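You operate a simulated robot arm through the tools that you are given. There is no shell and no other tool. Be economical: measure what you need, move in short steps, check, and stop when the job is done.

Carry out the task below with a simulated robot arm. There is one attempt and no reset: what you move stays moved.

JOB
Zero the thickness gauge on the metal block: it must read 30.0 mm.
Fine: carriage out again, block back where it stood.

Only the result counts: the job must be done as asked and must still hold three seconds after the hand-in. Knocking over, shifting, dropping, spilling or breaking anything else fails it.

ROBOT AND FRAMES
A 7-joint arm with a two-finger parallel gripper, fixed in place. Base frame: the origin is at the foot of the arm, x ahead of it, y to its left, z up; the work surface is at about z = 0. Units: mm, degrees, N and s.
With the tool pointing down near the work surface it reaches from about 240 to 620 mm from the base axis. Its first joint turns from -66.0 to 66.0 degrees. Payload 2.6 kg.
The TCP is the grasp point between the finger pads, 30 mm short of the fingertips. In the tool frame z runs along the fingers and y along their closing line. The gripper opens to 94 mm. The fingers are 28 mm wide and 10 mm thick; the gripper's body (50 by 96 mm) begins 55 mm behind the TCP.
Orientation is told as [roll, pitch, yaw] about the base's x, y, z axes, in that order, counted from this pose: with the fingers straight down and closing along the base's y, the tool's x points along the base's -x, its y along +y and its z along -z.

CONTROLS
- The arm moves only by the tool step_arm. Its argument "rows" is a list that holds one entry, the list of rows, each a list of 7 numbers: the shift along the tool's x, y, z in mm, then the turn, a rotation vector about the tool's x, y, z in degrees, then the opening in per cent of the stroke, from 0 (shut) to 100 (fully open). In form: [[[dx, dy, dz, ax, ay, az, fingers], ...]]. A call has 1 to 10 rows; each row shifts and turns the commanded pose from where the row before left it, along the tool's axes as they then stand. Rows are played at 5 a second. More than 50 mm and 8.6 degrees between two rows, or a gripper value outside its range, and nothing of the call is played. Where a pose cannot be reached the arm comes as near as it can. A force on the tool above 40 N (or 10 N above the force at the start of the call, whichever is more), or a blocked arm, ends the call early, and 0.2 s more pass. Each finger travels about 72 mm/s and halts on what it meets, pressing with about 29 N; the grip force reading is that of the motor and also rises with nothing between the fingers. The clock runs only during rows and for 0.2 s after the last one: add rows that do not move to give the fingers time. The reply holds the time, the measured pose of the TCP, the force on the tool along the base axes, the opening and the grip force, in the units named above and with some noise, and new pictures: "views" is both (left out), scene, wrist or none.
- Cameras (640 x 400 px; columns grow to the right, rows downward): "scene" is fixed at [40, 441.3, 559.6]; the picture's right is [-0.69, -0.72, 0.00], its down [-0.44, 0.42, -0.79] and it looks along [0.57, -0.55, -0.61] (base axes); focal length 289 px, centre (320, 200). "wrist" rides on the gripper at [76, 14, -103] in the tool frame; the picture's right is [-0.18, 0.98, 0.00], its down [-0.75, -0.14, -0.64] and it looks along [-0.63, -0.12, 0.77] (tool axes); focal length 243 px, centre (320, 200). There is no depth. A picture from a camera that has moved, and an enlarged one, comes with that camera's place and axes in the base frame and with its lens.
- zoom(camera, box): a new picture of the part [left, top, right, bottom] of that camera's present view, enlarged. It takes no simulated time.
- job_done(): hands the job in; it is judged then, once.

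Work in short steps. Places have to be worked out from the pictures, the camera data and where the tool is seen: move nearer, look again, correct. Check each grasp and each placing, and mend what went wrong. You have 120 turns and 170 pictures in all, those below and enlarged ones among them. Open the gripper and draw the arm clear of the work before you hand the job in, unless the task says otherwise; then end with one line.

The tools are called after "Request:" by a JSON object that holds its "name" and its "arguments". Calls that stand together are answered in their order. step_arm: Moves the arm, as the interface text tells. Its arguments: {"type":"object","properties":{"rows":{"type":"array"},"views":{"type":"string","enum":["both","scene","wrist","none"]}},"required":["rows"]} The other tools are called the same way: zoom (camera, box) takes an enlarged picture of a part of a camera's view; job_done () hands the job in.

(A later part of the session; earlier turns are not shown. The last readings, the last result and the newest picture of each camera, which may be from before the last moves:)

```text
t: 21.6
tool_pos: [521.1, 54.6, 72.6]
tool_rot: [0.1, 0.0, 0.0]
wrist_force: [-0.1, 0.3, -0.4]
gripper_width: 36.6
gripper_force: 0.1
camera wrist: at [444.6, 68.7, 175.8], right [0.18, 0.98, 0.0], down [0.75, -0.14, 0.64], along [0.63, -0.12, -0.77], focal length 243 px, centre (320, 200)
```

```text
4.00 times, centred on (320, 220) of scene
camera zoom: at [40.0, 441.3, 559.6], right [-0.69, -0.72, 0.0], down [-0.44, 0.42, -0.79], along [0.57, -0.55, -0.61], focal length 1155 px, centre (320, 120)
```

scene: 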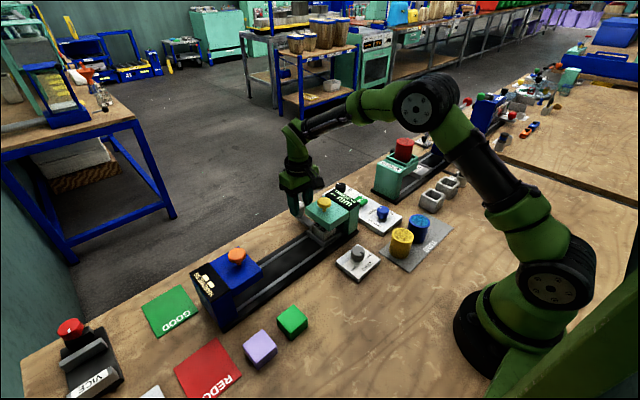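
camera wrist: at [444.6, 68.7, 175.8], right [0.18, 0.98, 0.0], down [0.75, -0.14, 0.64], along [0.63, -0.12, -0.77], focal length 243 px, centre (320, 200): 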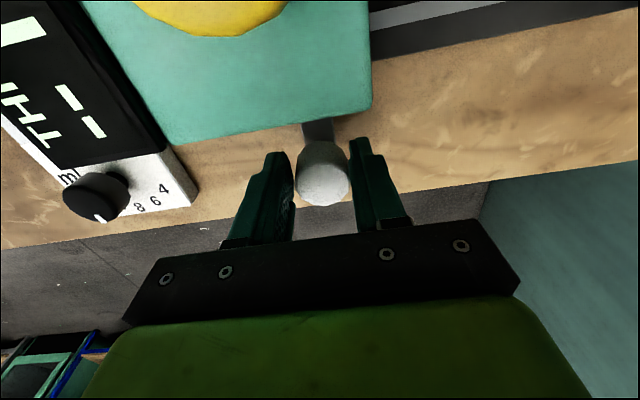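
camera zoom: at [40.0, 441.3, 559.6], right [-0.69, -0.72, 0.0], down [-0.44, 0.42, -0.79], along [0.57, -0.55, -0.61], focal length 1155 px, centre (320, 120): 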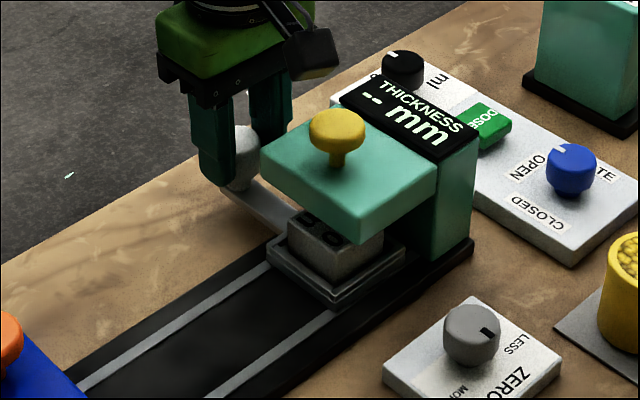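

Carriage is ≈y 56 under the probe. Lift off the knob, close fingers, and move over the yellow button.

Request:
{"name": "step_arm", "arguments": {"rows": [[[0, 0.5, -30, 0, 0, 0, 45], [0, 0, -45, 0, 0, 0, 45], [0, 0, -45, 0, 0, 0, 20], [47, 1.5, 0, 0, 0, 0, 0], [47, 0, 0, 0, 0, 0, 0], [0, 0, 0, 0, 0, 0, 0]]]}}

Request:
{"name": "zoom", "arguments": {"camera": "scene", "box": [240, 150, 400, 250]}}

Request:
{"name": "zoom", "arguments": {"camera": "wrist", "box": [160, 0, 480, 200]}}

```text
t: 23.0
tool_pos: [423.6, 56.5, 192.2]
tool_rot: [0.0, 0.0, 0.0]
wrist_force: [0.8, 0.2, 0.0]
gripper_width: 0.1
gripper_force: 28.5
camera wrist: at [347.7, 70.7, 296.3], right [0.18, 0.98, 0.0], down [0.75, -0.14, 0.64], along [0.63, -0.12, -0.77], focal length 243 px, centre (320, 200)
```

scene: 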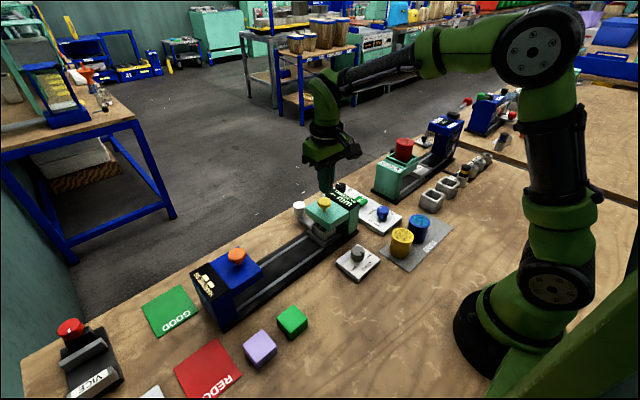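
wrist: 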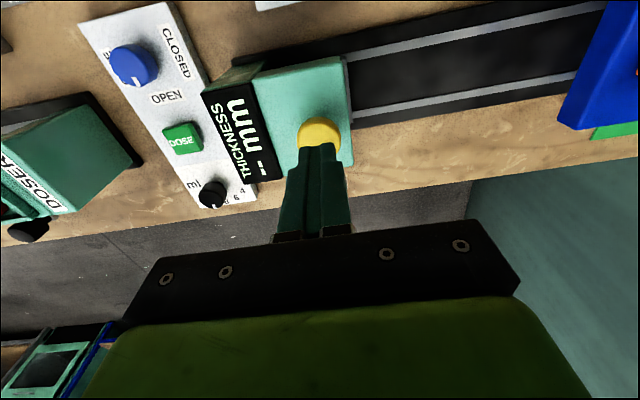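

```text
4.00 times, centred on (320, 200) of scene
camera zoom: at [40.0, 441.3, 559.6], right [-0.69, -0.72, 0.0], down [-0.44, 0.42, -0.79], along [0.57, -0.55, -0.61], focal length 1155 px, centre (320, 200)
```

zoom: 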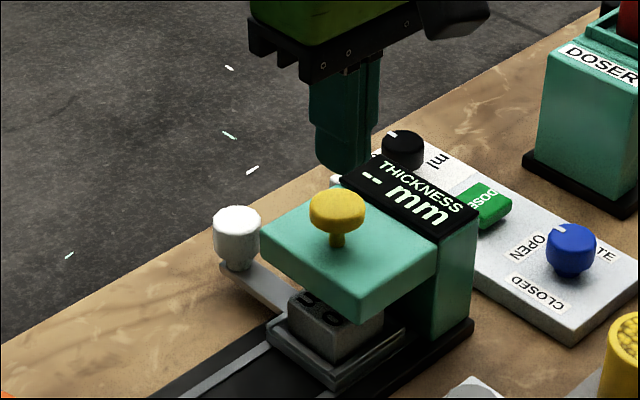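

```text
2.00 times, centred on (320, 100) of wrist
camera zoom: at [347.7, 70.7, 296.3], right [0.18, 0.98, 0.0], down [0.75, -0.14, 0.64], along [0.63, -0.12, -0.77], focal length 485 px, centre (320, 400)
```

zoom: 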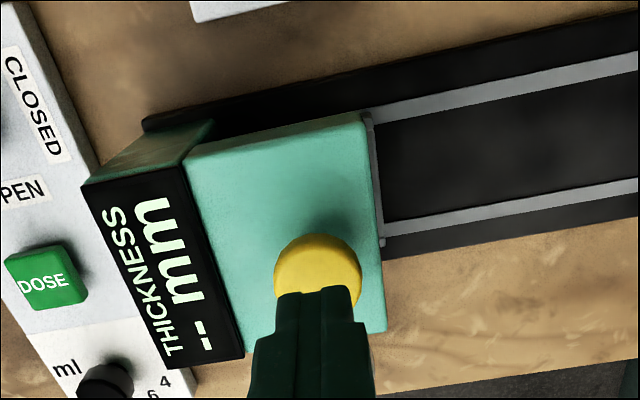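

Fingers are right over the button (≈(424,56), top z≈134). Press down in small steps and watch the display.

Request:
{"name": "step_arm", "arguments": {"rows": [[[0, 0, 12, 0, 0, 0, 0], [0, 0, 8, 0, 0, 0, 0], [0, 0, 4, 0, 0, 0, 0], [0, 0, 2, 0, 0, 0, 0], [0, 0, 2, 0, 0, 0, 0], [0, 0, 0, 0, 0, 0, 0]]], "views": "none"}}

Request:
{"name": "zoom", "arguments": {"camera": "scene", "box": [270, 170, 390, 245]}}

```text
t: 24.4
tool_pos: [426.4, 58.0, 164.5]
tool_rot: [0.1, 0.1, 0.0]
wrist_force: [0.6, -0.1, -0.2]
gripper_width: 0.0
gripper_force: 29.9
```

```text
5.33 times, centred on (330, 208) of scene
camera zoom: at [40.0, 441.3, 559.6], right [-0.69, -0.72, 0.0], down [-0.44, 0.42, -0.79], along [0.57, -0.55, -0.61], focal length 1541 px, centre (267, 160)
```

zoom: 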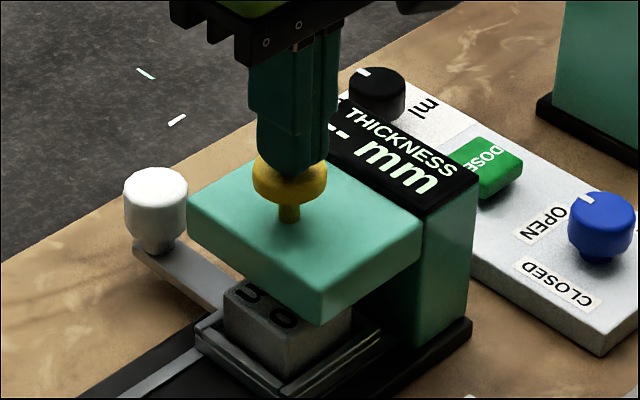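

Tips are at the button top. Press on.

Request:
{"name": "step_arm", "arguments": {"rows": [[[0, 0, 2, 0, 0, 0, 0], [0, 0, 2, 0, 0, 0, 0], [0, 0, 2, 0, 0, 0, 0], [0, 0, 2, 0, 0, 0, 0], [0, 0, 2, 0, 0, 0, 0], [0, 0, 0, 0, 0, 0, 0]]], "views": "none"}}

Request:
{"name": "zoom", "arguments": {"camera": "scene", "box": [270, 170, 390, 245]}}

```text
t: 25.8
tool_pos: [427.0, 58.3, 154.5]
tool_rot: [0.0, 0.0, 0.0]
wrist_force: [0.3, -0.5, 1.6]
gripper_width: 0.3
gripper_force: 29.4
```

```text
5.33 times, centred on (330, 208) of scene
camera zoom: at [40.0, 441.3, 559.6], right [-0.69, -0.72, 0.0], down [-0.44, 0.42, -0.79], along [0.57, -0.55, -0.61], focal length 1541 px, centre (267, 160)
```

zoom: 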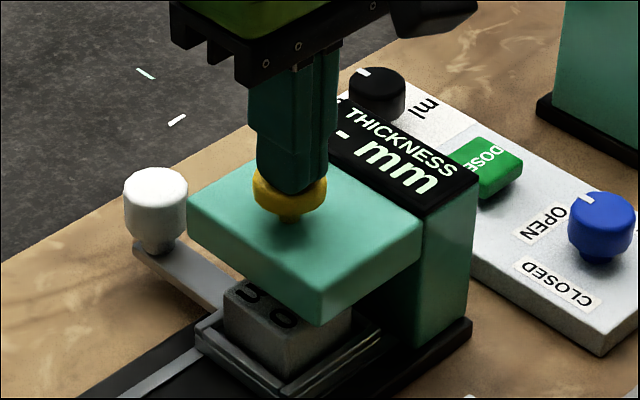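

Button travels freely (1.6 N). Keep going until resistance.

Request:
{"name": "step_arm", "arguments": {"rows": [[[0, 0, 2, 0, 0, 0, 0], [0, 0, 2, 0, 0, 0, 0], [0, 0, 2, 0, 0, 0, 0], [0, 0, 1, 0, 0, 0, 0], [0, 0, 0, 0, 0, 0, 0]]]}}

Request:
{"name": "zoom", "arguments": {"camera": "scene", "box": [270, 170, 390, 245]}}

Request:
{"name": "zoom", "arguments": {"camera": "wrist", "box": [160, 50, 400, 200]}}

```text
t: 26.6
tool_pos: [426.7, 56.8, 153.1]
tool_rot: [0.1, -0.2, -0.2]
wrist_force: [-3.3, -1.1, 6.2]
gripper_width: 0.2
gripper_force: 28.8
stopped in row 4: the force on the tool passed its limit (the readings are from after the stop); the commanded pose is now the measured one
camera wrist: at [349.8, 71.1, 255.6], right [0.19, 0.98, 0.0], down [0.75, -0.14, 0.65], along [0.63, -0.12, -0.76], focal length 243 px, centre (320, 200)
```

scene: 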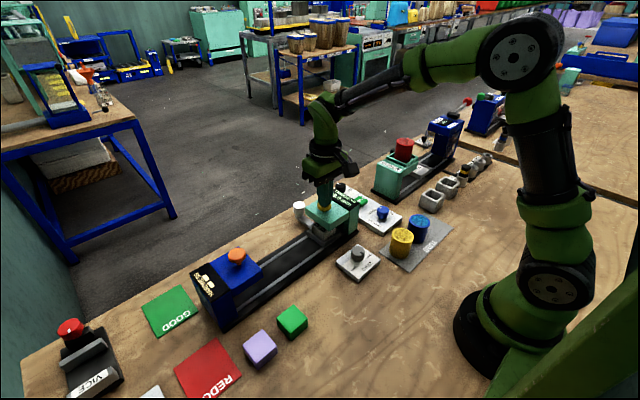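
wrist: 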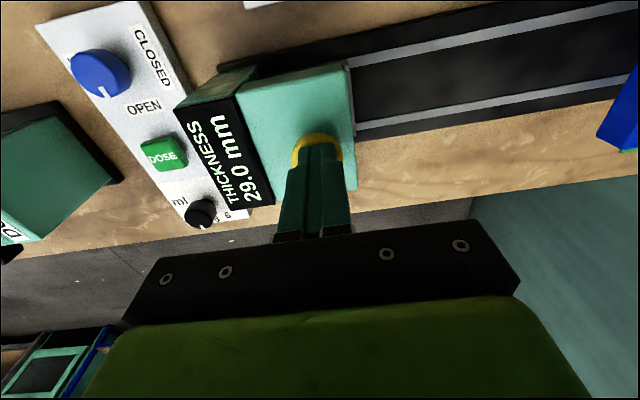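

```text
5.33 times, centred on (330, 208) of scene
camera zoom: at [40.0, 441.3, 559.6], right [-0.69, -0.72, 0.0], down [-0.44, 0.42, -0.79], along [0.57, -0.55, -0.61], focal length 1541 px, centre (267, 160)
```

zoom: 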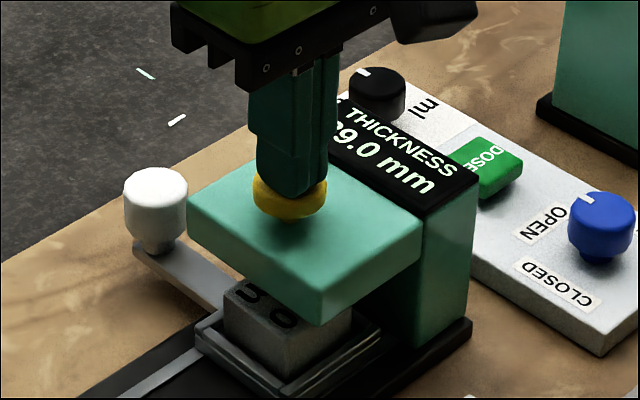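

```text
2.67 times, centred on (280, 125) of wrist
camera zoom: at [349.8, 71.1, 255.6], right [0.19, 0.98, 0.0], down [0.75, -0.14, 0.65], along [0.63, -0.12, -0.76], focal length 647 px, centre (427, 400)
```

zoom: 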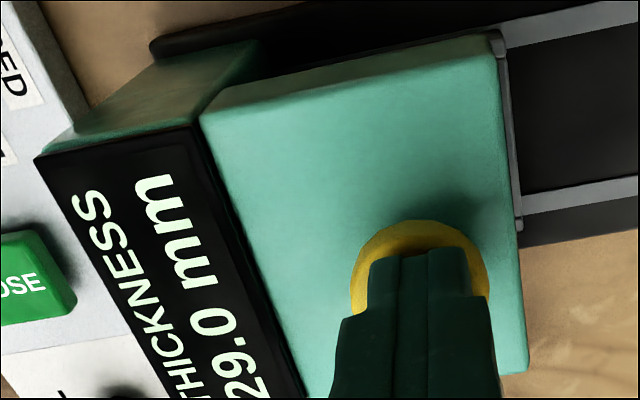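

It reads 29.0 mm, so zero must go up 1.0. I raise off the button and see whether the reading persists.

Request:
{"name": "step_arm", "arguments": {"rows": [[[0, 0, -8, 0, 0, 0, 0], [0, 0, -15, 0, 0, 0, 0], [0, 0, -30, 0, 0, 0, 0], [0, 0, -30, 0, 0, 0, 0], [0, 0, 0, 0, 0, 0, 0]]], "views": "none"}}

Request:
{"name": "zoom", "arguments": {"camera": "scene", "box": [270, 170, 390, 245]}}

Request:
{"name": "zoom", "arguments": {"camera": "scene", "box": [325, 230, 389, 290]}}

```text
t: 27.8
tool_pos: [425.4, 56.6, 235.0]
tool_rot: [0.2, -0.1, -0.1]
wrist_force: [0.5, -0.3, -0.9]
gripper_width: 0.1
gripper_force: 29.4
```

```text
5.33 times, centred on (330, 208) of scene
camera zoom: at [40.0, 441.3, 559.6], right [-0.69, -0.72, 0.0], down [-0.44, 0.42, -0.79], along [0.57, -0.55, -0.61], focal length 1541 px, centre (267, 160)
```

zoom: 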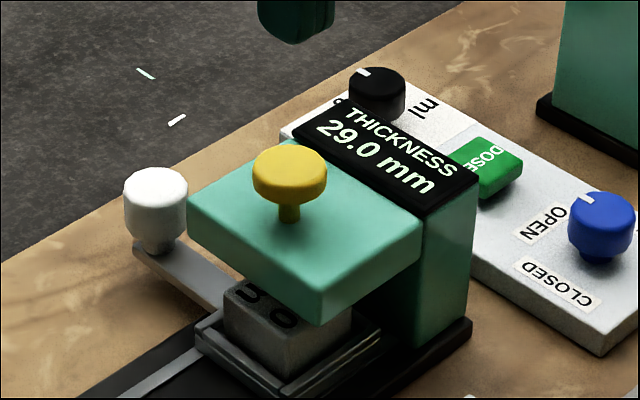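

```text
6.67 times, centred on (357, 260) of scene
camera zoom: at [40.0, 441.3, 559.6], right [-0.69, -0.72, 0.0], down [-0.44, 0.42, -0.79], along [0.57, -0.55, -0.61], focal length 1926 px, centre (73, -200)
```

zoom: 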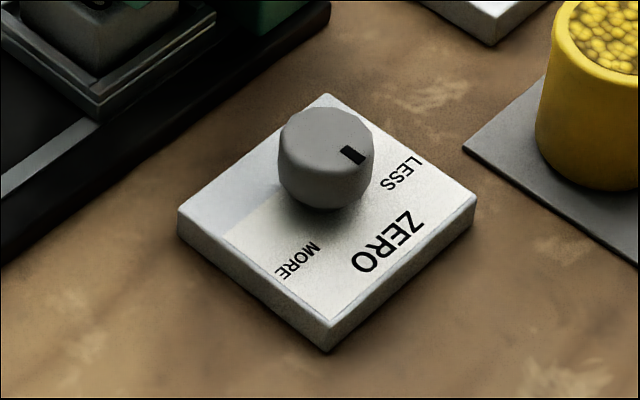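

Reading persists at 29.0. The knob turns clockwise (from above) for MORE. I move over the ZERO knob and look.

Request:
{"name": "step_arm", "arguments": {"rows": [[[38, 0, 0, 0, 0, 0, 50], [38, 0, 10, 0, 0, 0, 50], [36, 0, 25, 0, 0, 0, 50], [0, 0, 35, 0, 0, 0, 50], [0, 0, 0, 0, 0, 0, 50]]], "views": "wrist"}}

Request:
{"name": "zoom", "arguments": {"camera": "wrist", "box": [220, 40, 420, 165]}}

```text
t: 29.0
tool_pos: [313.8, 59.6, 164.3]
tool_rot: [0.1, -0.2, -0.1]
wrist_force: [-0.1, -1.0, 0.3]
gripper_width: 47.1
gripper_force: 0.0
camera wrist: at [236.6, 72.2, 266.9], right [0.19, 0.98, 0.0], down [0.75, -0.14, 0.65], along [0.63, -0.12, -0.76], focal length 243 px, centre (320, 200)
```

wrist: 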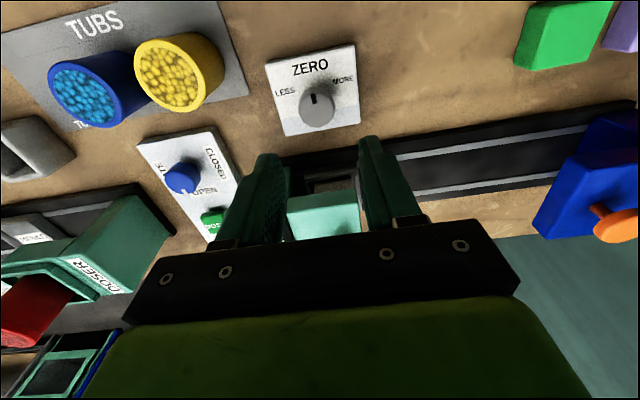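

```text
3.20 times, centred on (320, 102) of wrist
camera zoom: at [236.6, 72.2, 266.9], right [0.19, 0.98, 0.0], down [0.75, -0.14, 0.65], along [0.63, -0.12, -0.76], focal length 776 px, centre (320, 512)
```

zoom: 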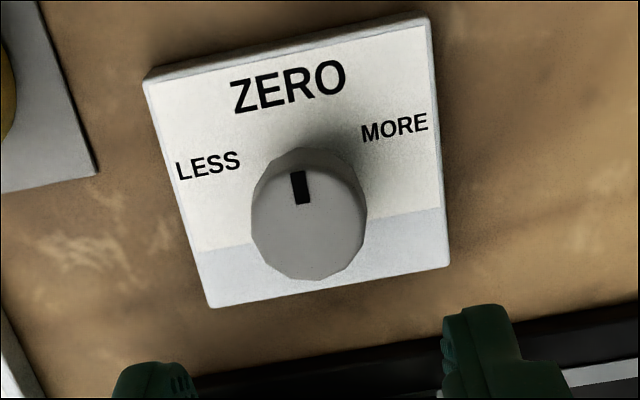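

Knob centre ≈(313.5,54.5), top z≈45, Ø≈32; indicator points near the middle. Correct y, descend partway and recheck.

Request:
{"name": "step_arm", "arguments": {"rows": [[[0, -3.5, 30, 0, 0, 0, 50], [0, 0, 34, 0, 0, 0, 50], [0, 0, 0, 0, 0, 0, 50]]], "views": "wrist"}}

Request:
{"name": "zoom", "arguments": {"camera": "wrist", "box": [220, 70, 420, 195]}}

```text
t: 29.8
tool_pos: [315.2, 54.2, 99.4]
tool_rot: [0.1, -0.2, -0.1]
wrist_force: [-0.2, 0.1, -0.2]
gripper_width: 46.9
gripper_force: 0.0
camera wrist: at [238.0, 68.1, 202.5], right [0.19, 0.98, 0.0], down [0.75, -0.14, 0.65], along [0.63, -0.12, -0.76], focal length 243 px, centre (320, 200)
```

wrist: 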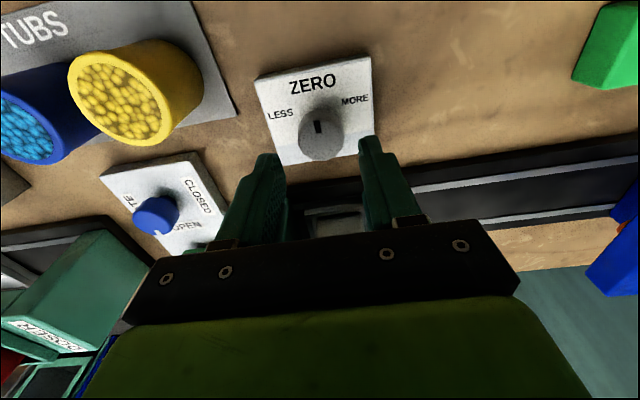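

```text
3.20 times, centred on (320, 132) of wrist
camera zoom: at [238.0, 68.1, 202.5], right [0.19, 0.98, 0.0], down [0.75, -0.14, 0.65], along [0.63, -0.12, -0.76], focal length 776 px, centre (320, 416)
```

zoom: 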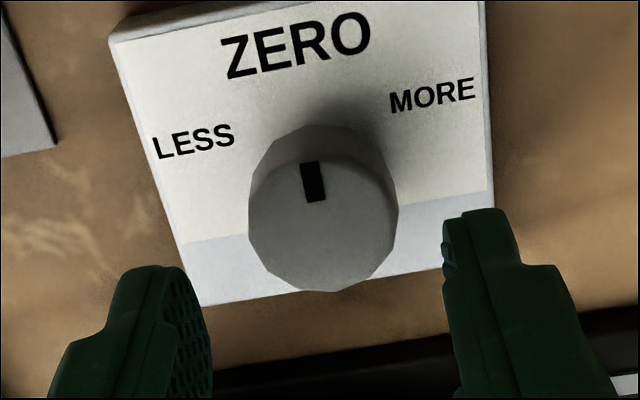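

Aligned. Descend to grip the knob and close.

Request:
{"name": "step_arm", "arguments": {"rows": [[[0.8, 0.4, 25, 0, 0, 0, 50], [0, 0, 20, 0, 0, 0, 50], [0, 0, 0, 0, 0, 0, 50], [0, 0, 0, 0, 0, 0, 30], [0, 0, 0, 0, 0, 0, 27], [0, 0, 0, 0, 0, 0, 27]]]}}

Request:
{"name": "zoom", "arguments": {"camera": "scene", "box": [270, 180, 390, 280]}}

```text
t: 31.2
tool_pos: [314.1, 54.9, 53.9]
tool_rot: [0.2, -0.2, 0.1]
wrist_force: [2.2, 6.6, -10.4]
gripper_width: 33.6
gripper_force: 45.5
camera wrist: at [237.6, 68.6, 157.1], right [0.18, 0.98, 0.0], down [0.75, -0.14, 0.65], along [0.63, -0.12, -0.76], focal length 243 px, centre (320, 200)
```

scene: 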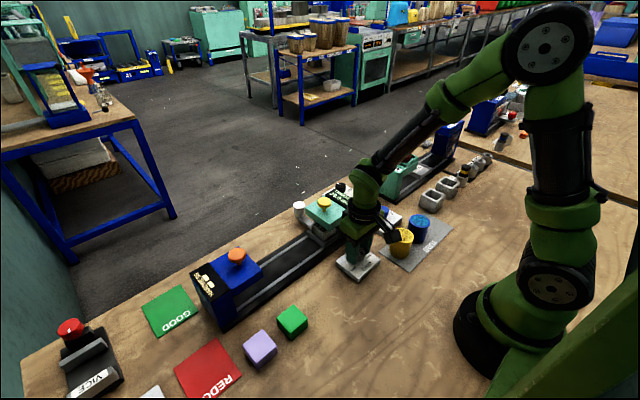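
wrist: 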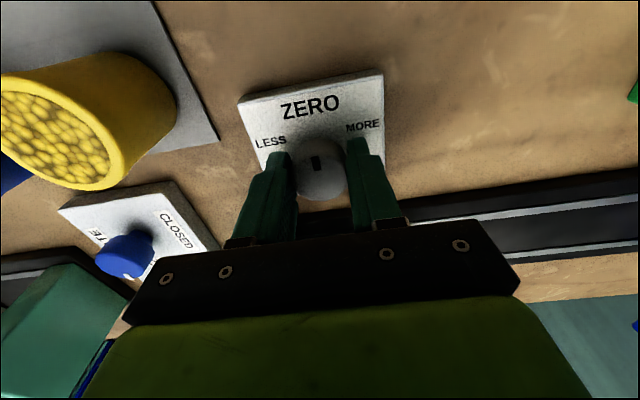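

```text
4.00 times, centred on (330, 230) of scene
camera zoom: at [40.0, 441.3, 559.6], right [-0.69, -0.72, 0.0], down [-0.44, 0.42, -0.79], along [0.57, -0.55, -0.61], focal length 1155 px, centre (280, 80)
```

zoom: 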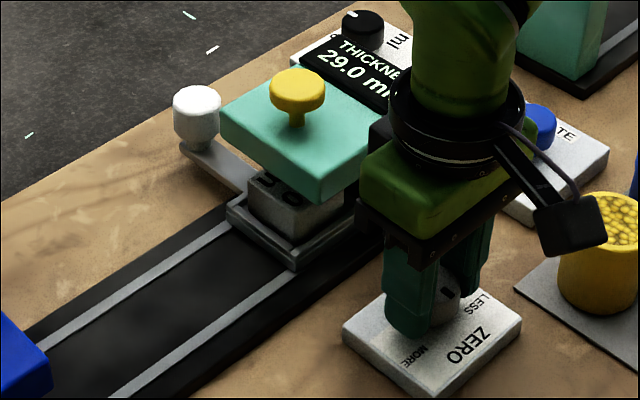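

Grip is on and the display is visible. Turn +8° (clockwise from above, toward MORE).

Request:
{"name": "step_arm", "arguments": {"rows": [[[0, 0, 0, 0, 0, 4, 27], [0, 0, 0, 0, 0, 4, 27], [0, 0, 0, 0, 0, 0, 27]]], "views": "none"}}

Request:
{"name": "zoom", "arguments": {"camera": "scene", "box": [320, 180, 400, 280]}}

```text
t: 32.0
tool_pos: [313.8, 54.4, 54.6]
tool_rot: [0.1, -0.3, -8.2]
wrist_force: [14.1, 6.6, -30.6]
gripper_width: 33.6
gripper_force: 44.7
```

```text
4.00 times, centred on (360, 230) of scene
camera zoom: at [40.1, 441.3, 559.6], right [-0.69, -0.72, 0.0], down [-0.44, 0.42, -0.79], along [0.57, -0.55, -0.61], focal length 1155 px, centre (160, 80)
```

zoom: 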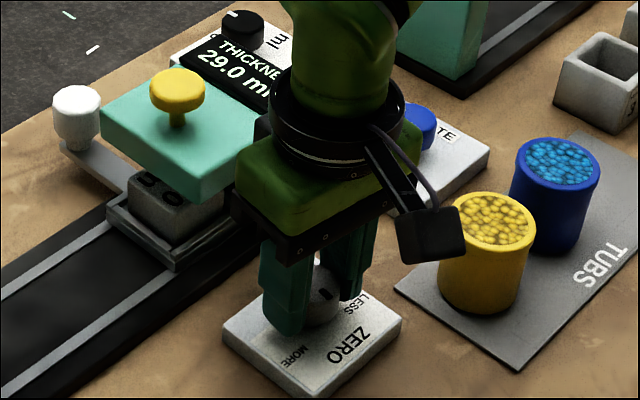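

Display still 29.0; vertical stress is −30 N. I relieve it by lowering the command 1 mm and turn 6° more, watching.

Request:
{"name": "step_arm", "arguments": {"rows": [[[0, 0, 1, 0, 0, 0, 27], [0, 0, 0, 0, 0, 3, 27], [0, 0, 0, 0, 0, 3, 27], [0, 0, 0, 0, 0, 0, 27]]], "views": "wrist"}}

Request:
{"name": "zoom", "arguments": {"camera": "scene", "box": [350, 185, 398, 215]}}

```text
t: 33.0
tool_pos: [313.7, 55.3, 54.8]
tool_rot: [0.2, -0.3, -14.0]
wrist_force: [15.2, 18.0, -20.8]
gripper_width: 33.9
gripper_force: 45.1
camera wrist: at [243.1, 86.6, 157.2], right [0.42, 0.91, 0.0], down [0.69, -0.32, 0.65], along [0.59, -0.27, -0.76], focal length 243 px, centre (320, 200)
```

wrist: 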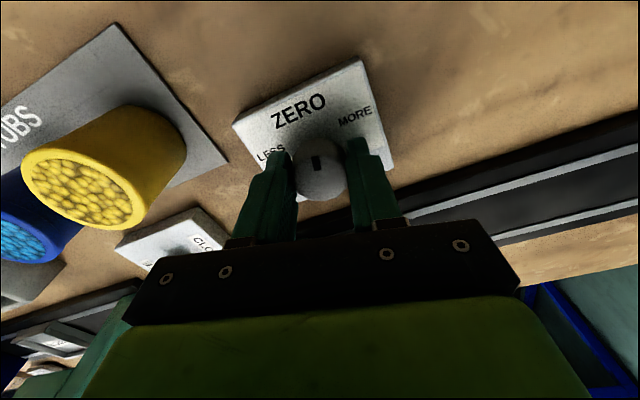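

```text
13.33 times, centred on (374, 200) of scene
camera zoom: at [40.1, 441.3, 559.6], right [-0.69, -0.72, 0.0], down [-0.44, 0.42, -0.79], along [0.57, -0.55, -0.61], focal length 3851 px, centre (-400, 200)
```

zoom: 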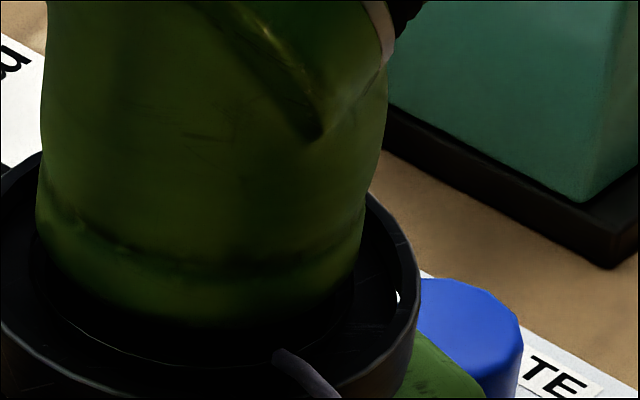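

Request:
{"name": "zoom", "arguments": {"camera": "scene", "box": [316, 180, 364, 210]}}

```text
13.33 times, centred on (340, 195) of scene
camera zoom: at [40.1, 441.3, 559.6], right [-0.69, -0.72, 0.0], down [-0.44, 0.42, -0.79], along [0.57, -0.55, -0.61], focal length 3851 px, centre (53, 267)
```

zoom: 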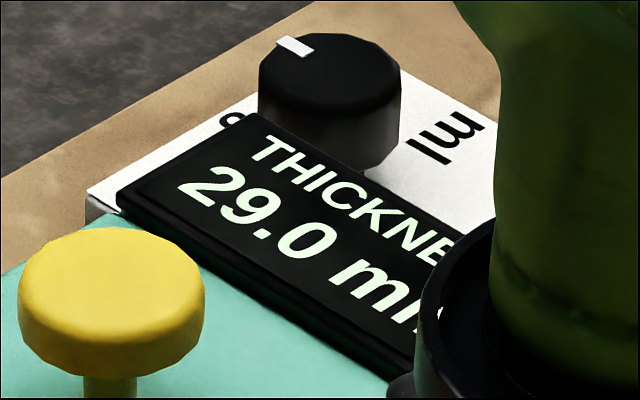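

The display holds the last measurement; it must be re-pressed. I release the knob, lift, turn back and look at the indicator before remeasuring.

Request:
{"name": "step_arm", "arguments": {"rows": [[[0, 0, 0, 0, 0, 0, 50], [0, 0, 0, 0, 0, 0, 50], [0, 0, -25, 0, 0, 0, 50], [0, 0, -40, 0, 0, -7, 50], [0, 0, -45, 0, 0, -7, 50], [0, 0, -40, 0, 0, 0, 30], [0, 0, -30, 0, 0, 0, 0], [0, 0, 0, 0, 0, 0, 0]]], "views": "wrist"}}

Request:
{"name": "zoom", "arguments": {"camera": "wrist", "box": [240, 20, 400, 120]}}

```text
t: 34.8
tool_pos: [314.1, 55.2, 235.7]
tool_rot: [0.1, -0.2, -0.1]
wrist_force: [-1.2, 0.4, -0.2]
gripper_width: 0.0
gripper_force: 28.9
camera wrist: at [237.4, 67.9, 338.1], right [0.19, 0.98, 0.0], down [0.75, -0.14, 0.64], along [0.63, -0.12, -0.76], focal length 243 px, centre (320, 200)
```

wrist: 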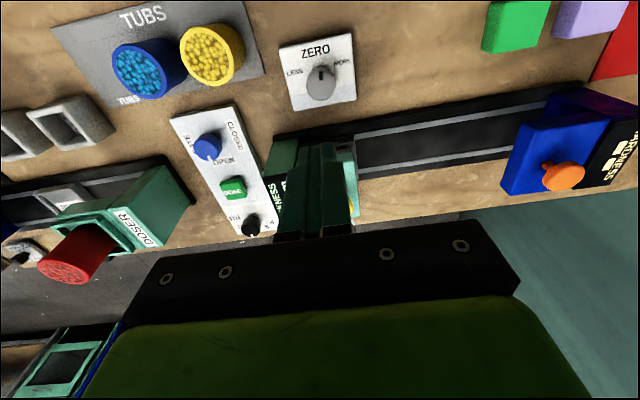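

```text
4.00 times, centred on (320, 70) of wrist
camera zoom: at [237.4, 67.9, 338.1], right [0.19, 0.98, 0.0], down [0.75, -0.14, 0.64], along [0.63, -0.12, -0.76], focal length 970 px, centre (320, 720)
```

zoom: 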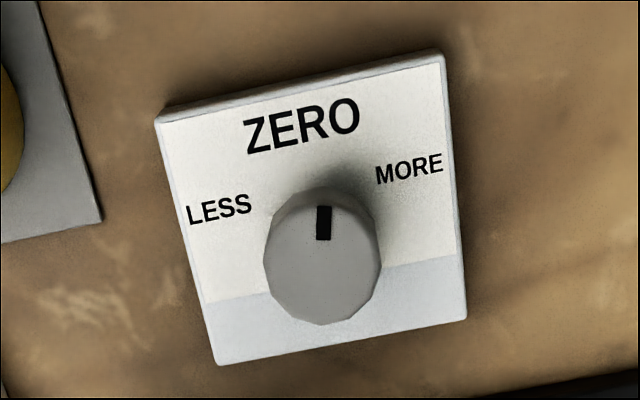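

Indicator shifted about 14° toward MORE and stayed. Go and remeasure.

Request:
{"name": "step_arm", "arguments": {"rows": [[[-38, 0.5, 0, 0, 0, 0, 0], [-38, 0.5, 0, 0, 0, 0, 0], [-35, 0.5, 20, 0, 0, 0, 0], [0, 0, 40, 0, 0, 0, 0], [0, 0, 10, 0, 0, 0, 0], [0, 0, 4, 0, 0, 0, 0], [0, 0, 4, 0, 0, 0, 0], [0, 0, 3, 0, 0, 0, 0], [0, 0, 2, 0, 0, 0, 0], [0, 0, 2, 0, 0, 0, 0]]], "views": "none"}}

Request:
{"name": "zoom", "arguments": {"camera": "wrist", "box": [160, 50, 400, 200]}}

```text
t: 37.0
tool_pos: [424.7, 55.4, 154.2]
tool_rot: [0.2, -0.4, -0.3]
wrist_force: [-17.5, -4.8, 37.1]
gripper_width: 0.0
gripper_force: 29.0
```

```text
2.67 times, centred on (280, 125) of wrist
camera zoom: at [348.0, 69.9, 255.2], right [0.19, 0.98, 0.0], down [0.75, -0.15, 0.65], along [0.64, -0.12, -0.76], focal length 647 px, centre (427, 400)
```

zoom: 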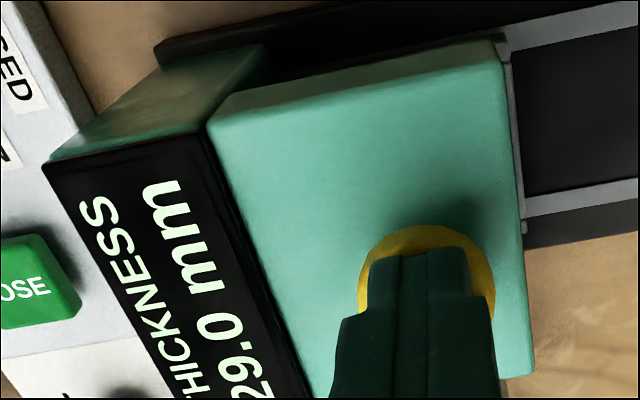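

Still 29.0 here; lift off and check the display again.

Request:
{"name": "step_arm", "arguments": {"rows": [[[0, 0, -6, 0, 0, 0, 0], [0, 0, -20, 0, 0, 0, 0], [0, 0, -40, 0, 0, 0, 0], [0, 0, 0, 0, 0, 0, 0]]], "views": "none"}}

Request:
{"name": "zoom", "arguments": {"camera": "scene", "box": [290, 180, 370, 230]}}

```text
t: 38.0
tool_pos: [424.9, 57.4, 217.1]
tool_rot: [0.0, -0.3, -0.1]
wrist_force: [-1.0, -0.1, 0.2]
gripper_width: 0.0
gripper_force: 28.9
```

```text
8.00 times, centred on (330, 205) of scene
camera zoom: at [40.0, 441.3, 559.6], right [-0.69, -0.72, 0.0], down [-0.44, 0.42, -0.79], along [0.57, -0.55, -0.61], focal length 2311 px, centre (240, 160)
```

zoom: 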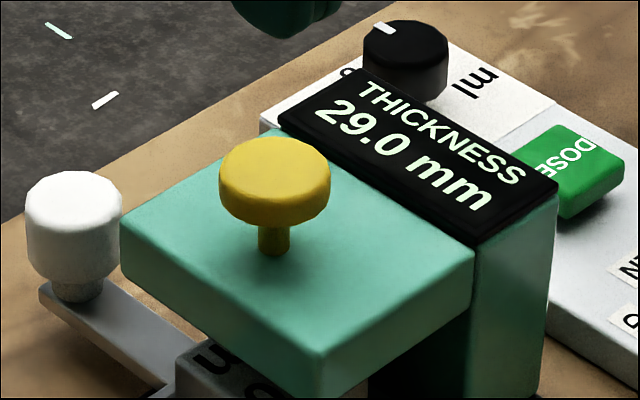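

Still 29.0: 14° was below whatever step the knob has. Go back and turn it further, viewing the display as I go.

Request:
{"name": "step_arm", "arguments": {"rows": [[[38, -0.5, -10, 0, 0, 0, 0], [38, -0.5, 0, 0, 0, 0, 50], [35, -0.5, 20, 0, 0, 0, 50], [0, 0, 45, 0, 0, 0, 50], [0, 0, 45, 0, 0, 0, 50], [0, 0, 30, 0, 0, 0, 50], [0, 0, 0, 0, 0, 0, 50]]], "views": "wrist"}}

```text
t: 39.6
tool_pos: [312.6, 54.5, 84.9]
tool_rot: [0.1, -0.2, -0.1]
wrist_force: [-0.1, 0.3, 0.4]
gripper_width: 46.9
gripper_force: 0.0
camera wrist: at [236.4, 68.7, 187.3], right [0.19, 0.98, 0.0], down [0.75, -0.14, 0.64], along [0.63, -0.12, -0.76], focal length 243 px, centre (320, 200)
```

wrist: 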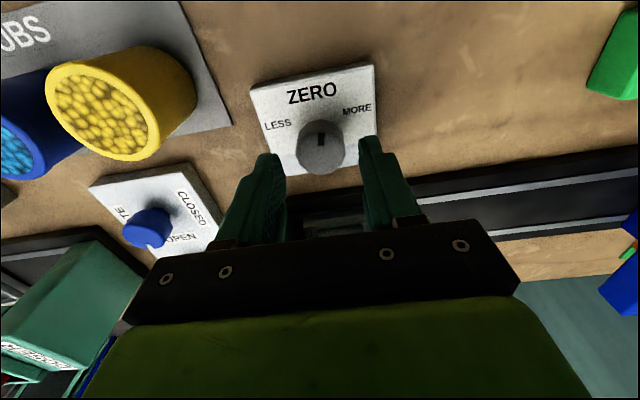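

Aligned; descend, grip, turn +8.

Request:
{"name": "step_arm", "arguments": {"rows": [[[-1, 0.3, 31, 0, 0, 0, 50], [0, 0, 0, 0, 0, 0, 50], [0, 0, 0, 0, 0, 0, 32], [0, 0, 0, 0, 0, 0, 32], [0, 0, 1, 0, 0, 4, 32], [0, 0, 0, 0, 0, 4, 32], [0, 0, 0, 0, 0, 0, 32]]], "views": "none"}}

Request:
{"name": "zoom", "arguments": {"camera": "scene", "box": [316, 180, 364, 210]}}

```text
t: 41.2
tool_pos: [315.9, 55.0, 54.7]
tool_rot: [0.1, -0.4, -8.2]
wrist_force: [-5.8, -1.9, 27.6]
gripper_width: 32.8
gripper_force: 44.9
```

```text
13.33 times, centred on (340, 195) of scene
camera zoom: at [39.9, 441.3, 559.6], right [-0.69, -0.72, 0.0], down [-0.44, 0.42, -0.79], along [0.57, -0.55, -0.61], focal length 3851 px, centre (53, 267)
```

zoom: 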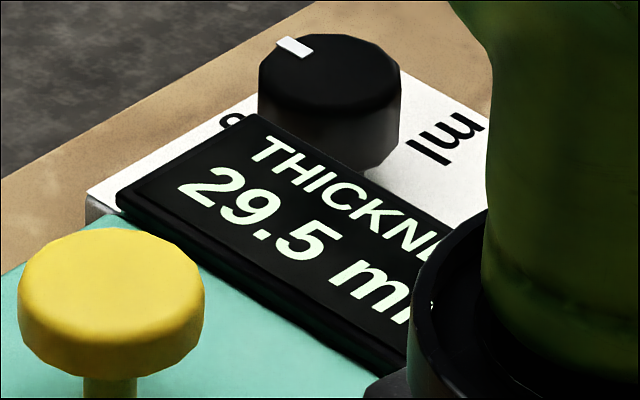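

It's live and stepped: now 29.5. Relieve z by 1 mm and turn further, in 4° portions.

Request:
{"name": "step_arm", "arguments": {"rows": [[[0, 0, -0.7, 0, 0, 4, 32], [0, 0, 0, 0, 0, 4, 32], [0, 0, 0, 0, 0, 0, 32]]], "views": "none"}}

Request:
{"name": "zoom", "arguments": {"camera": "scene", "box": [316, 180, 364, 210]}}

```text
t: 42.0
tool_pos: [315.2, 55.3, 56.1]
tool_rot: [0.1, -0.4, -16.1]
wrist_force: [2.7, 1.1, 13.2]
gripper_width: 32.8
gripper_force: 44.7
```

```text
13.33 times, centred on (340, 195) of scene
camera zoom: at [39.9, 441.3, 559.6], right [-0.69, -0.72, 0.0], down [-0.44, 0.42, -0.79], along [0.57, -0.55, -0.61], focal length 3851 px, centre (53, 267)
```

zoom: 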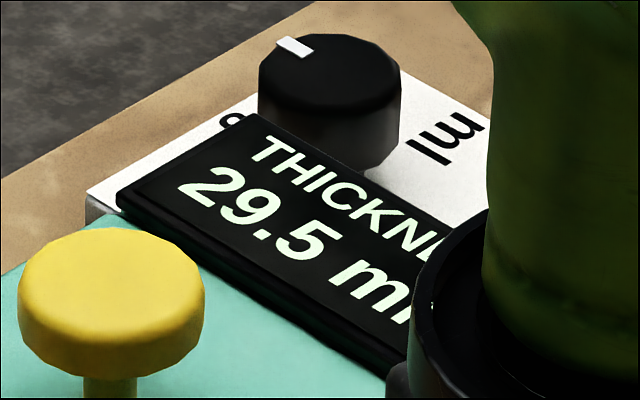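

Total ≈30°; still 29.5. Continue.

Request:
{"name": "step_arm", "arguments": {"rows": [[[0, 0, 0, 0, 0, 4, 32], [0, 0, 0, 0, 0, 4, 32], [0, 0, 0, 0, 0, 0, 32]]], "views": "none"}}

Request:
{"name": "zoom", "arguments": {"camera": "scene", "box": [316, 180, 364, 210]}}

```text
t: 42.8
tool_pos: [315.1, 54.4, 55.6]
tool_rot: [0.3, -0.3, -24.2]
wrist_force: [3.0, -0.2, 21.5]
gripper_width: 33.0
gripper_force: 44.3
```

```text
13.33 times, centred on (340, 195) of scene
camera zoom: at [39.9, 441.3, 559.6], right [-0.69, -0.72, 0.0], down [-0.44, 0.42, -0.79], along [0.57, -0.55, -0.61], focal length 3851 px, centre (53, 267)
```

zoom: 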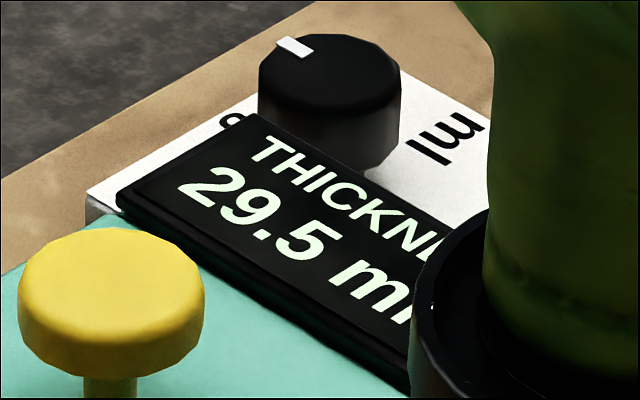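

≈38° total, still 29.5. Continue.

Request:
{"name": "step_arm", "arguments": {"rows": [[[0, 0, -0.5, 0, 0, 4, 32], [0, 0, 0, 0, 0, 4, 32], [0, 0, 0, 0, 0, 0, 32]]], "views": "none"}}

Request:
{"name": "zoom", "arguments": {"camera": "scene", "box": [316, 180, 364, 210]}}

```text
t: 43.6
tool_pos: [315.6, 54.2, 55.8]
tool_rot: [0.2, -0.2, -32.1]
wrist_force: [12.1, 1.9, 2.2]
gripper_width: 32.7
gripper_force: 45.2
```

```text
13.33 times, centred on (340, 195) of scene
camera zoom: at [40.0, 441.3, 559.6], right [-0.69, -0.72, 0.0], down [-0.44, 0.42, -0.79], along [0.57, -0.55, -0.61], focal length 3851 px, centre (53, 267)
```

zoom: 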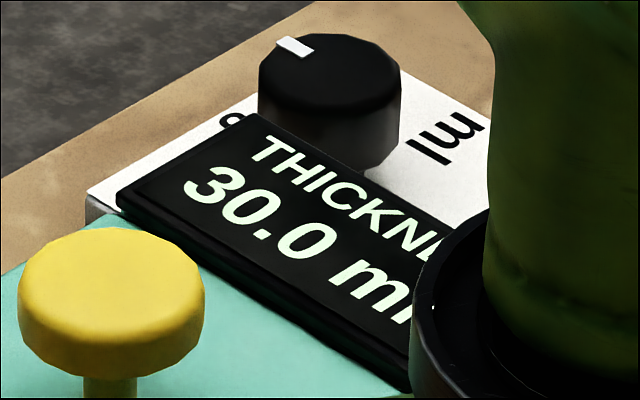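

30.0. Turn 4° more for margin, check.

Request:
{"name": "step_arm", "arguments": {"rows": [[[0, 0, 0, 0, 0, 2, 32], [0, 0, 0, 0, 0, 2, 32], [0, 0, 0, 0, 0, 0, 32], [0, 0, 0, 0, 0, 0, 50], [0, 0, 0, 0, 0, 0, 50], [0, 0, -25, 0, 0, 0, 50], [0, 0, -40, 0, 0, 0, 50], [0, 0, -45, 0, 0, 0, 50], [0, 0, -40, 0, 0, 0, 30], [0, 0, 0, 0, 0, 0, 0]]]}}

Request:
{"name": "zoom", "arguments": {"camera": "scene", "box": [290, 180, 370, 230]}}

Request:
{"name": "zoom", "arguments": {"camera": "scene", "box": [325, 230, 389, 290]}}

```text
t: 45.8
tool_pos: [313.5, 54.1, 202.4]
tool_rot: [0.2, -0.1, -36.1]
wrist_force: [0.1, 0.2, 0.1]
gripper_width: 0.3
gripper_force: 24.1
camera wrist: at [259.8, 109.6, 306.7], right [0.73, 0.69, 0.0], down [0.52, -0.56, 0.64], along [0.44, -0.47, -0.77], focal length 243 px, centre (320, 200)
```

scene: 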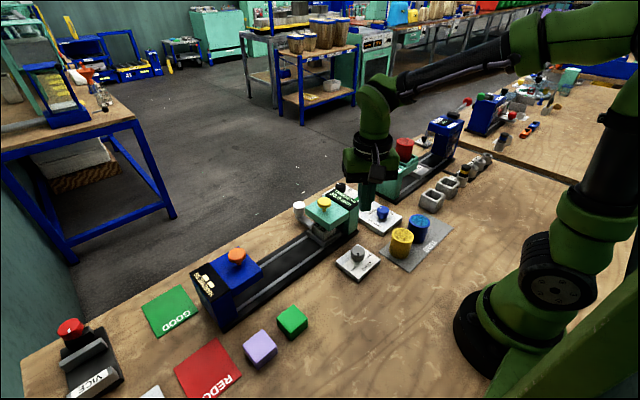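
wrist: 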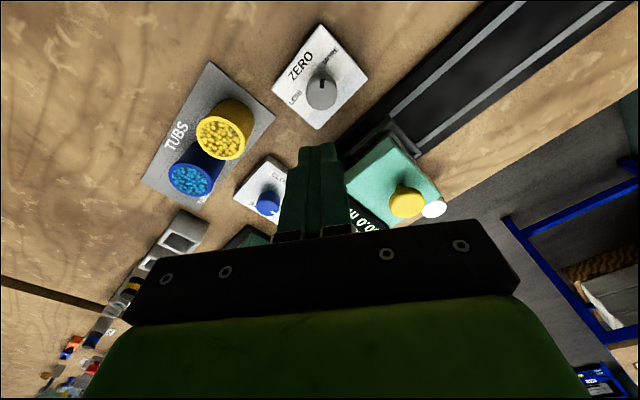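

```text
8.00 times, centred on (330, 205) of scene
camera zoom: at [40.0, 441.3, 559.6], right [-0.69, -0.72, 0.0], down [-0.44, 0.42, -0.79], along [0.57, -0.55, -0.61], focal length 2311 px, centre (240, 160)
```

zoom: 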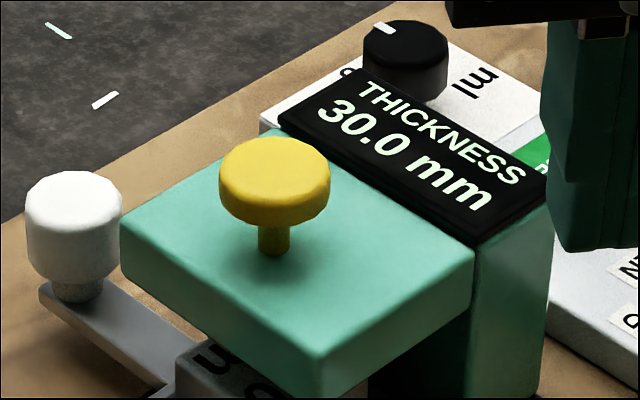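

```text
6.67 times, centred on (357, 260) of scene
camera zoom: at [40.0, 441.3, 559.6], right [-0.69, -0.72, 0.0], down [-0.44, 0.42, -0.79], along [0.57, -0.55, -0.61], focal length 1926 px, centre (73, -200)
```

zoom: 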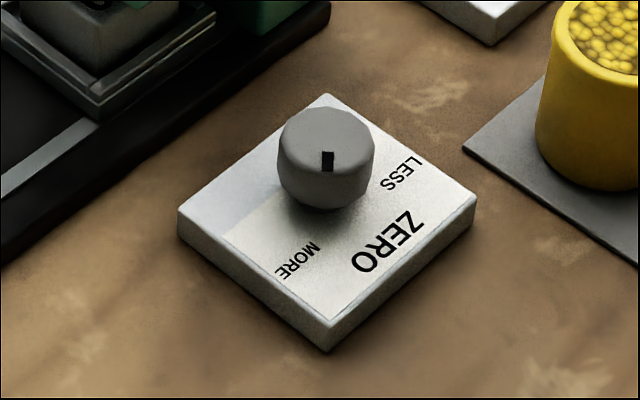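

30.0 mm holds. Now rotate back and go to the white handle knob at ≈(520,57).

Request:
{"name": "step_arm", "arguments": {"rows": [[[0, 0, 0, 0, 0, -8, 30], [0, 0, 0, 0, 0, -8, 62], [0, 0, 0, 0, 0, -8, 62], [0, 0, 0, 0, 0, -8, 62], [0, 0, 0, 0, 0, -4, 62], [-42, 0.5, 0, 0, 0, 0, 62], [-42, 0.5, 0, 0, 0, 0, 62], [-42, 0.5, 0, 0, 0, 0, 62], [-42, 0.5, 0, 0, 0, 0, 62], [-38, 0, 0, 0, 0, 0, 62]]], "views": "none"}}

Request:
{"name": "step_arm", "arguments": {"rows": [[[0, 0, 0, 0, 0, 0, 62], [0, 0, 35, 0, 0, 0, 62], [0, 0, 30, 0, 0, 0, 62], [0, 0, 0, 0, 0, 0, 62]]], "views": "both"}}

```text
t: 48.0
tool_pos: [521.9, 57.6, 206.2]
tool_rot: [0.0, -0.2, -0.2]
wrist_force: [-0.1, 0.0, -0.1]
gripper_width: 58.3
gripper_force: 0.0
```

```text
t: 49.0
tool_pos: [520.6, 58.9, 141.0]
tool_rot: [0.2, -0.2, 0.0]
wrist_force: [-0.1, -0.5, -0.7]
gripper_width: 58.1
gripper_force: 0.0
camera wrist: at [443.8, 71.1, 243.9], right [0.19, 0.98, 0.0], down [0.75, -0.14, 0.64], along [0.63, -0.12, -0.76], focal length 243 px, centre (320, 200)
```

scene: 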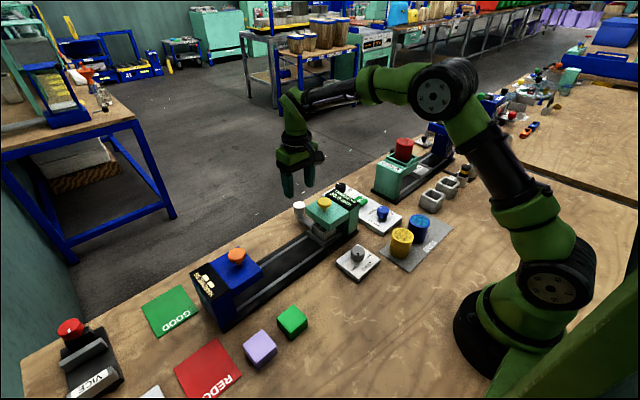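
wrist: 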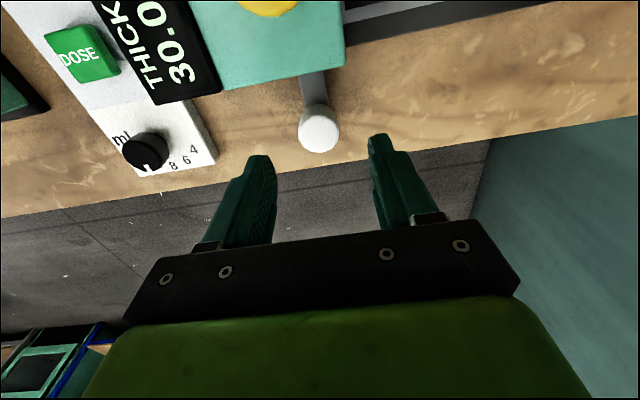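

Aligned. Descend, narrow the fingers to a loose straddle, and start pushing +y.

Request:
{"name": "step_arm", "arguments": {"rows": [[[0, 0, 35, 0, 0, 0, 62], [0, 0, 34, 0, 0, 0, 62], [0, 0, 0, 0, 0, 0, 42], [0, 0, 0, 0, 0, 0, 42], [0, 2, 0, 0, 0, 0, 42], [0, 5, 0, 0, 0, 0, 42], [0, 8, 0, 0, 0, 0, 42], [0, 10, 0, 0, 0, 0, 42], [0, 10, 0, 0, 0, 0, 42], [0, 5, 0, 0, 0, 0, 42]]]}}

Request:
{"name": "zoom", "arguments": {"camera": "scene", "box": [240, 170, 400, 270]}}

```text
t: 51.2
tool_pos: [522.5, 96.0, 73.3]
tool_rot: [0.1, -0.3, -0.2]
wrist_force: [-0.4, -1.2, -0.3]
gripper_width: 39.8
gripper_force: 0.4
camera wrist: at [445.1, 110.4, 175.1], right [0.19, 0.98, 0.0], down [0.75, -0.14, 0.65], along [0.63, -0.12, -0.76], focal length 243 px, centre (320, 200)
```

scene: 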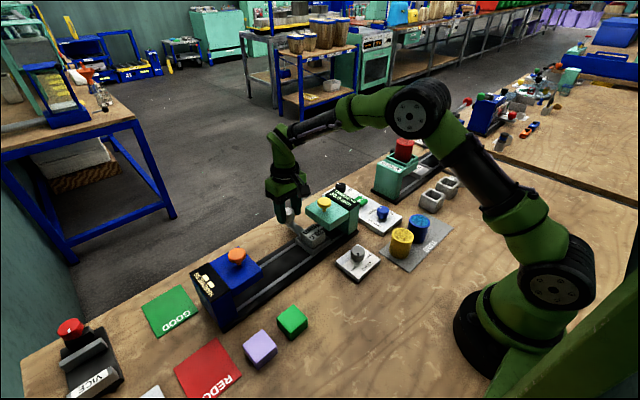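
wrist: 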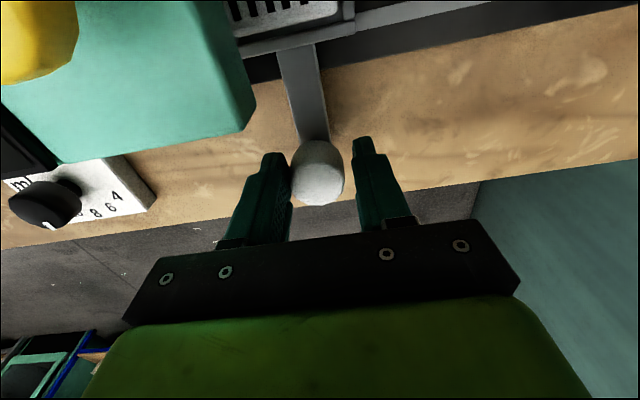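

```text
4.00 times, centred on (320, 220) of scene
camera zoom: at [40.0, 441.3, 559.6], right [-0.69, -0.72, 0.0], down [-0.44, 0.42, -0.79], along [0.57, -0.55, -0.61], focal length 1155 px, centre (320, 120)
```

zoom: 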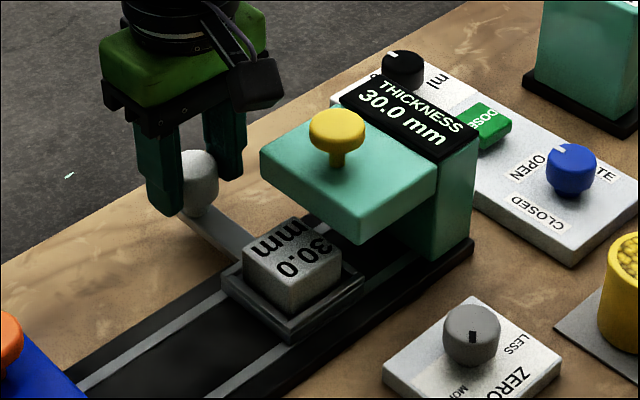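

Works smoothly; 30.0 still shown. Push on to the starting place (TCP y≈178).

Request:
{"name": "step_arm", "arguments": {"rows": [[[0, 4, 0, 0, 0, 0, 42], [0, 8, 0, 0, 0, 0, 42], [0, 12, 0, 0, 0, 0, 42], [0, 12, 0, 0, 0, 0, 42], [0, 12, 0, 0, 0, 0, 42], [0, 12, 0, 0, 0, 0, 42], [0, 10, 0, 0, 0, 0, 42], [0, 7, 0, 0, 0, 0, 42], [0, 4, 0, 0, 0, 0, 42], [0, 0, 0, 0, 0, 0, 42]]]}}

Request:
{"name": "zoom", "arguments": {"camera": "scene", "box": [220, 170, 380, 270]}}

```text
t: 53.4
tool_pos: [520.8, 176.3, 72.5]
tool_rot: [0.1, -0.2, -0.1]
wrist_force: [0.0, -0.1, 0.1]
gripper_width: 39.4
gripper_force: 0.0
camera wrist: at [444.4, 191.5, 175.1], right [0.19, 0.98, 0.0], down [0.75, -0.14, 0.64], along [0.63, -0.12, -0.76], focal length 243 px, centre (320, 200)
```

scene: 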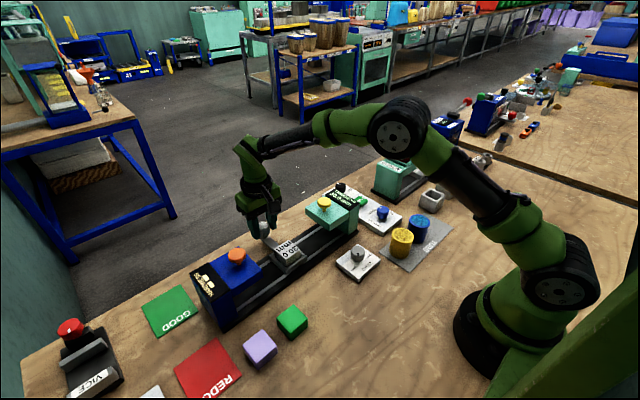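
wrist: 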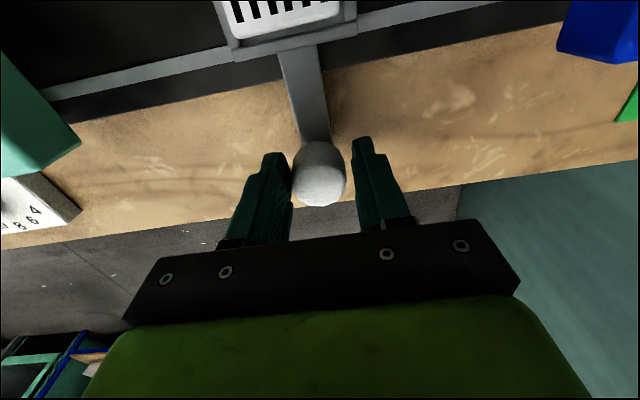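

```text
4.00 times, centred on (300, 220) of scene
camera zoom: at [40.0, 441.3, 559.6], right [-0.69, -0.72, 0.0], down [-0.44, 0.42, -0.79], along [0.57, -0.55, -0.61], focal length 1155 px, centre (400, 120)
```

zoom: 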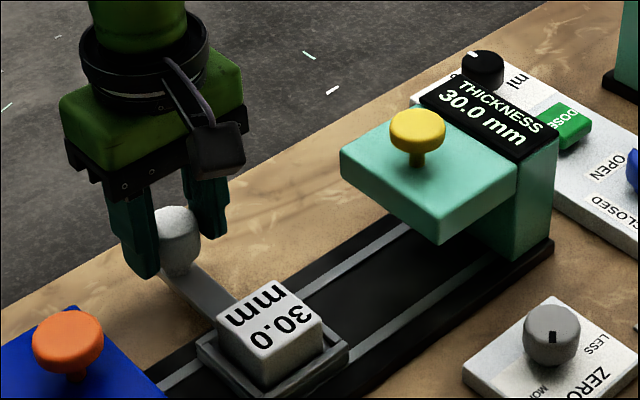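

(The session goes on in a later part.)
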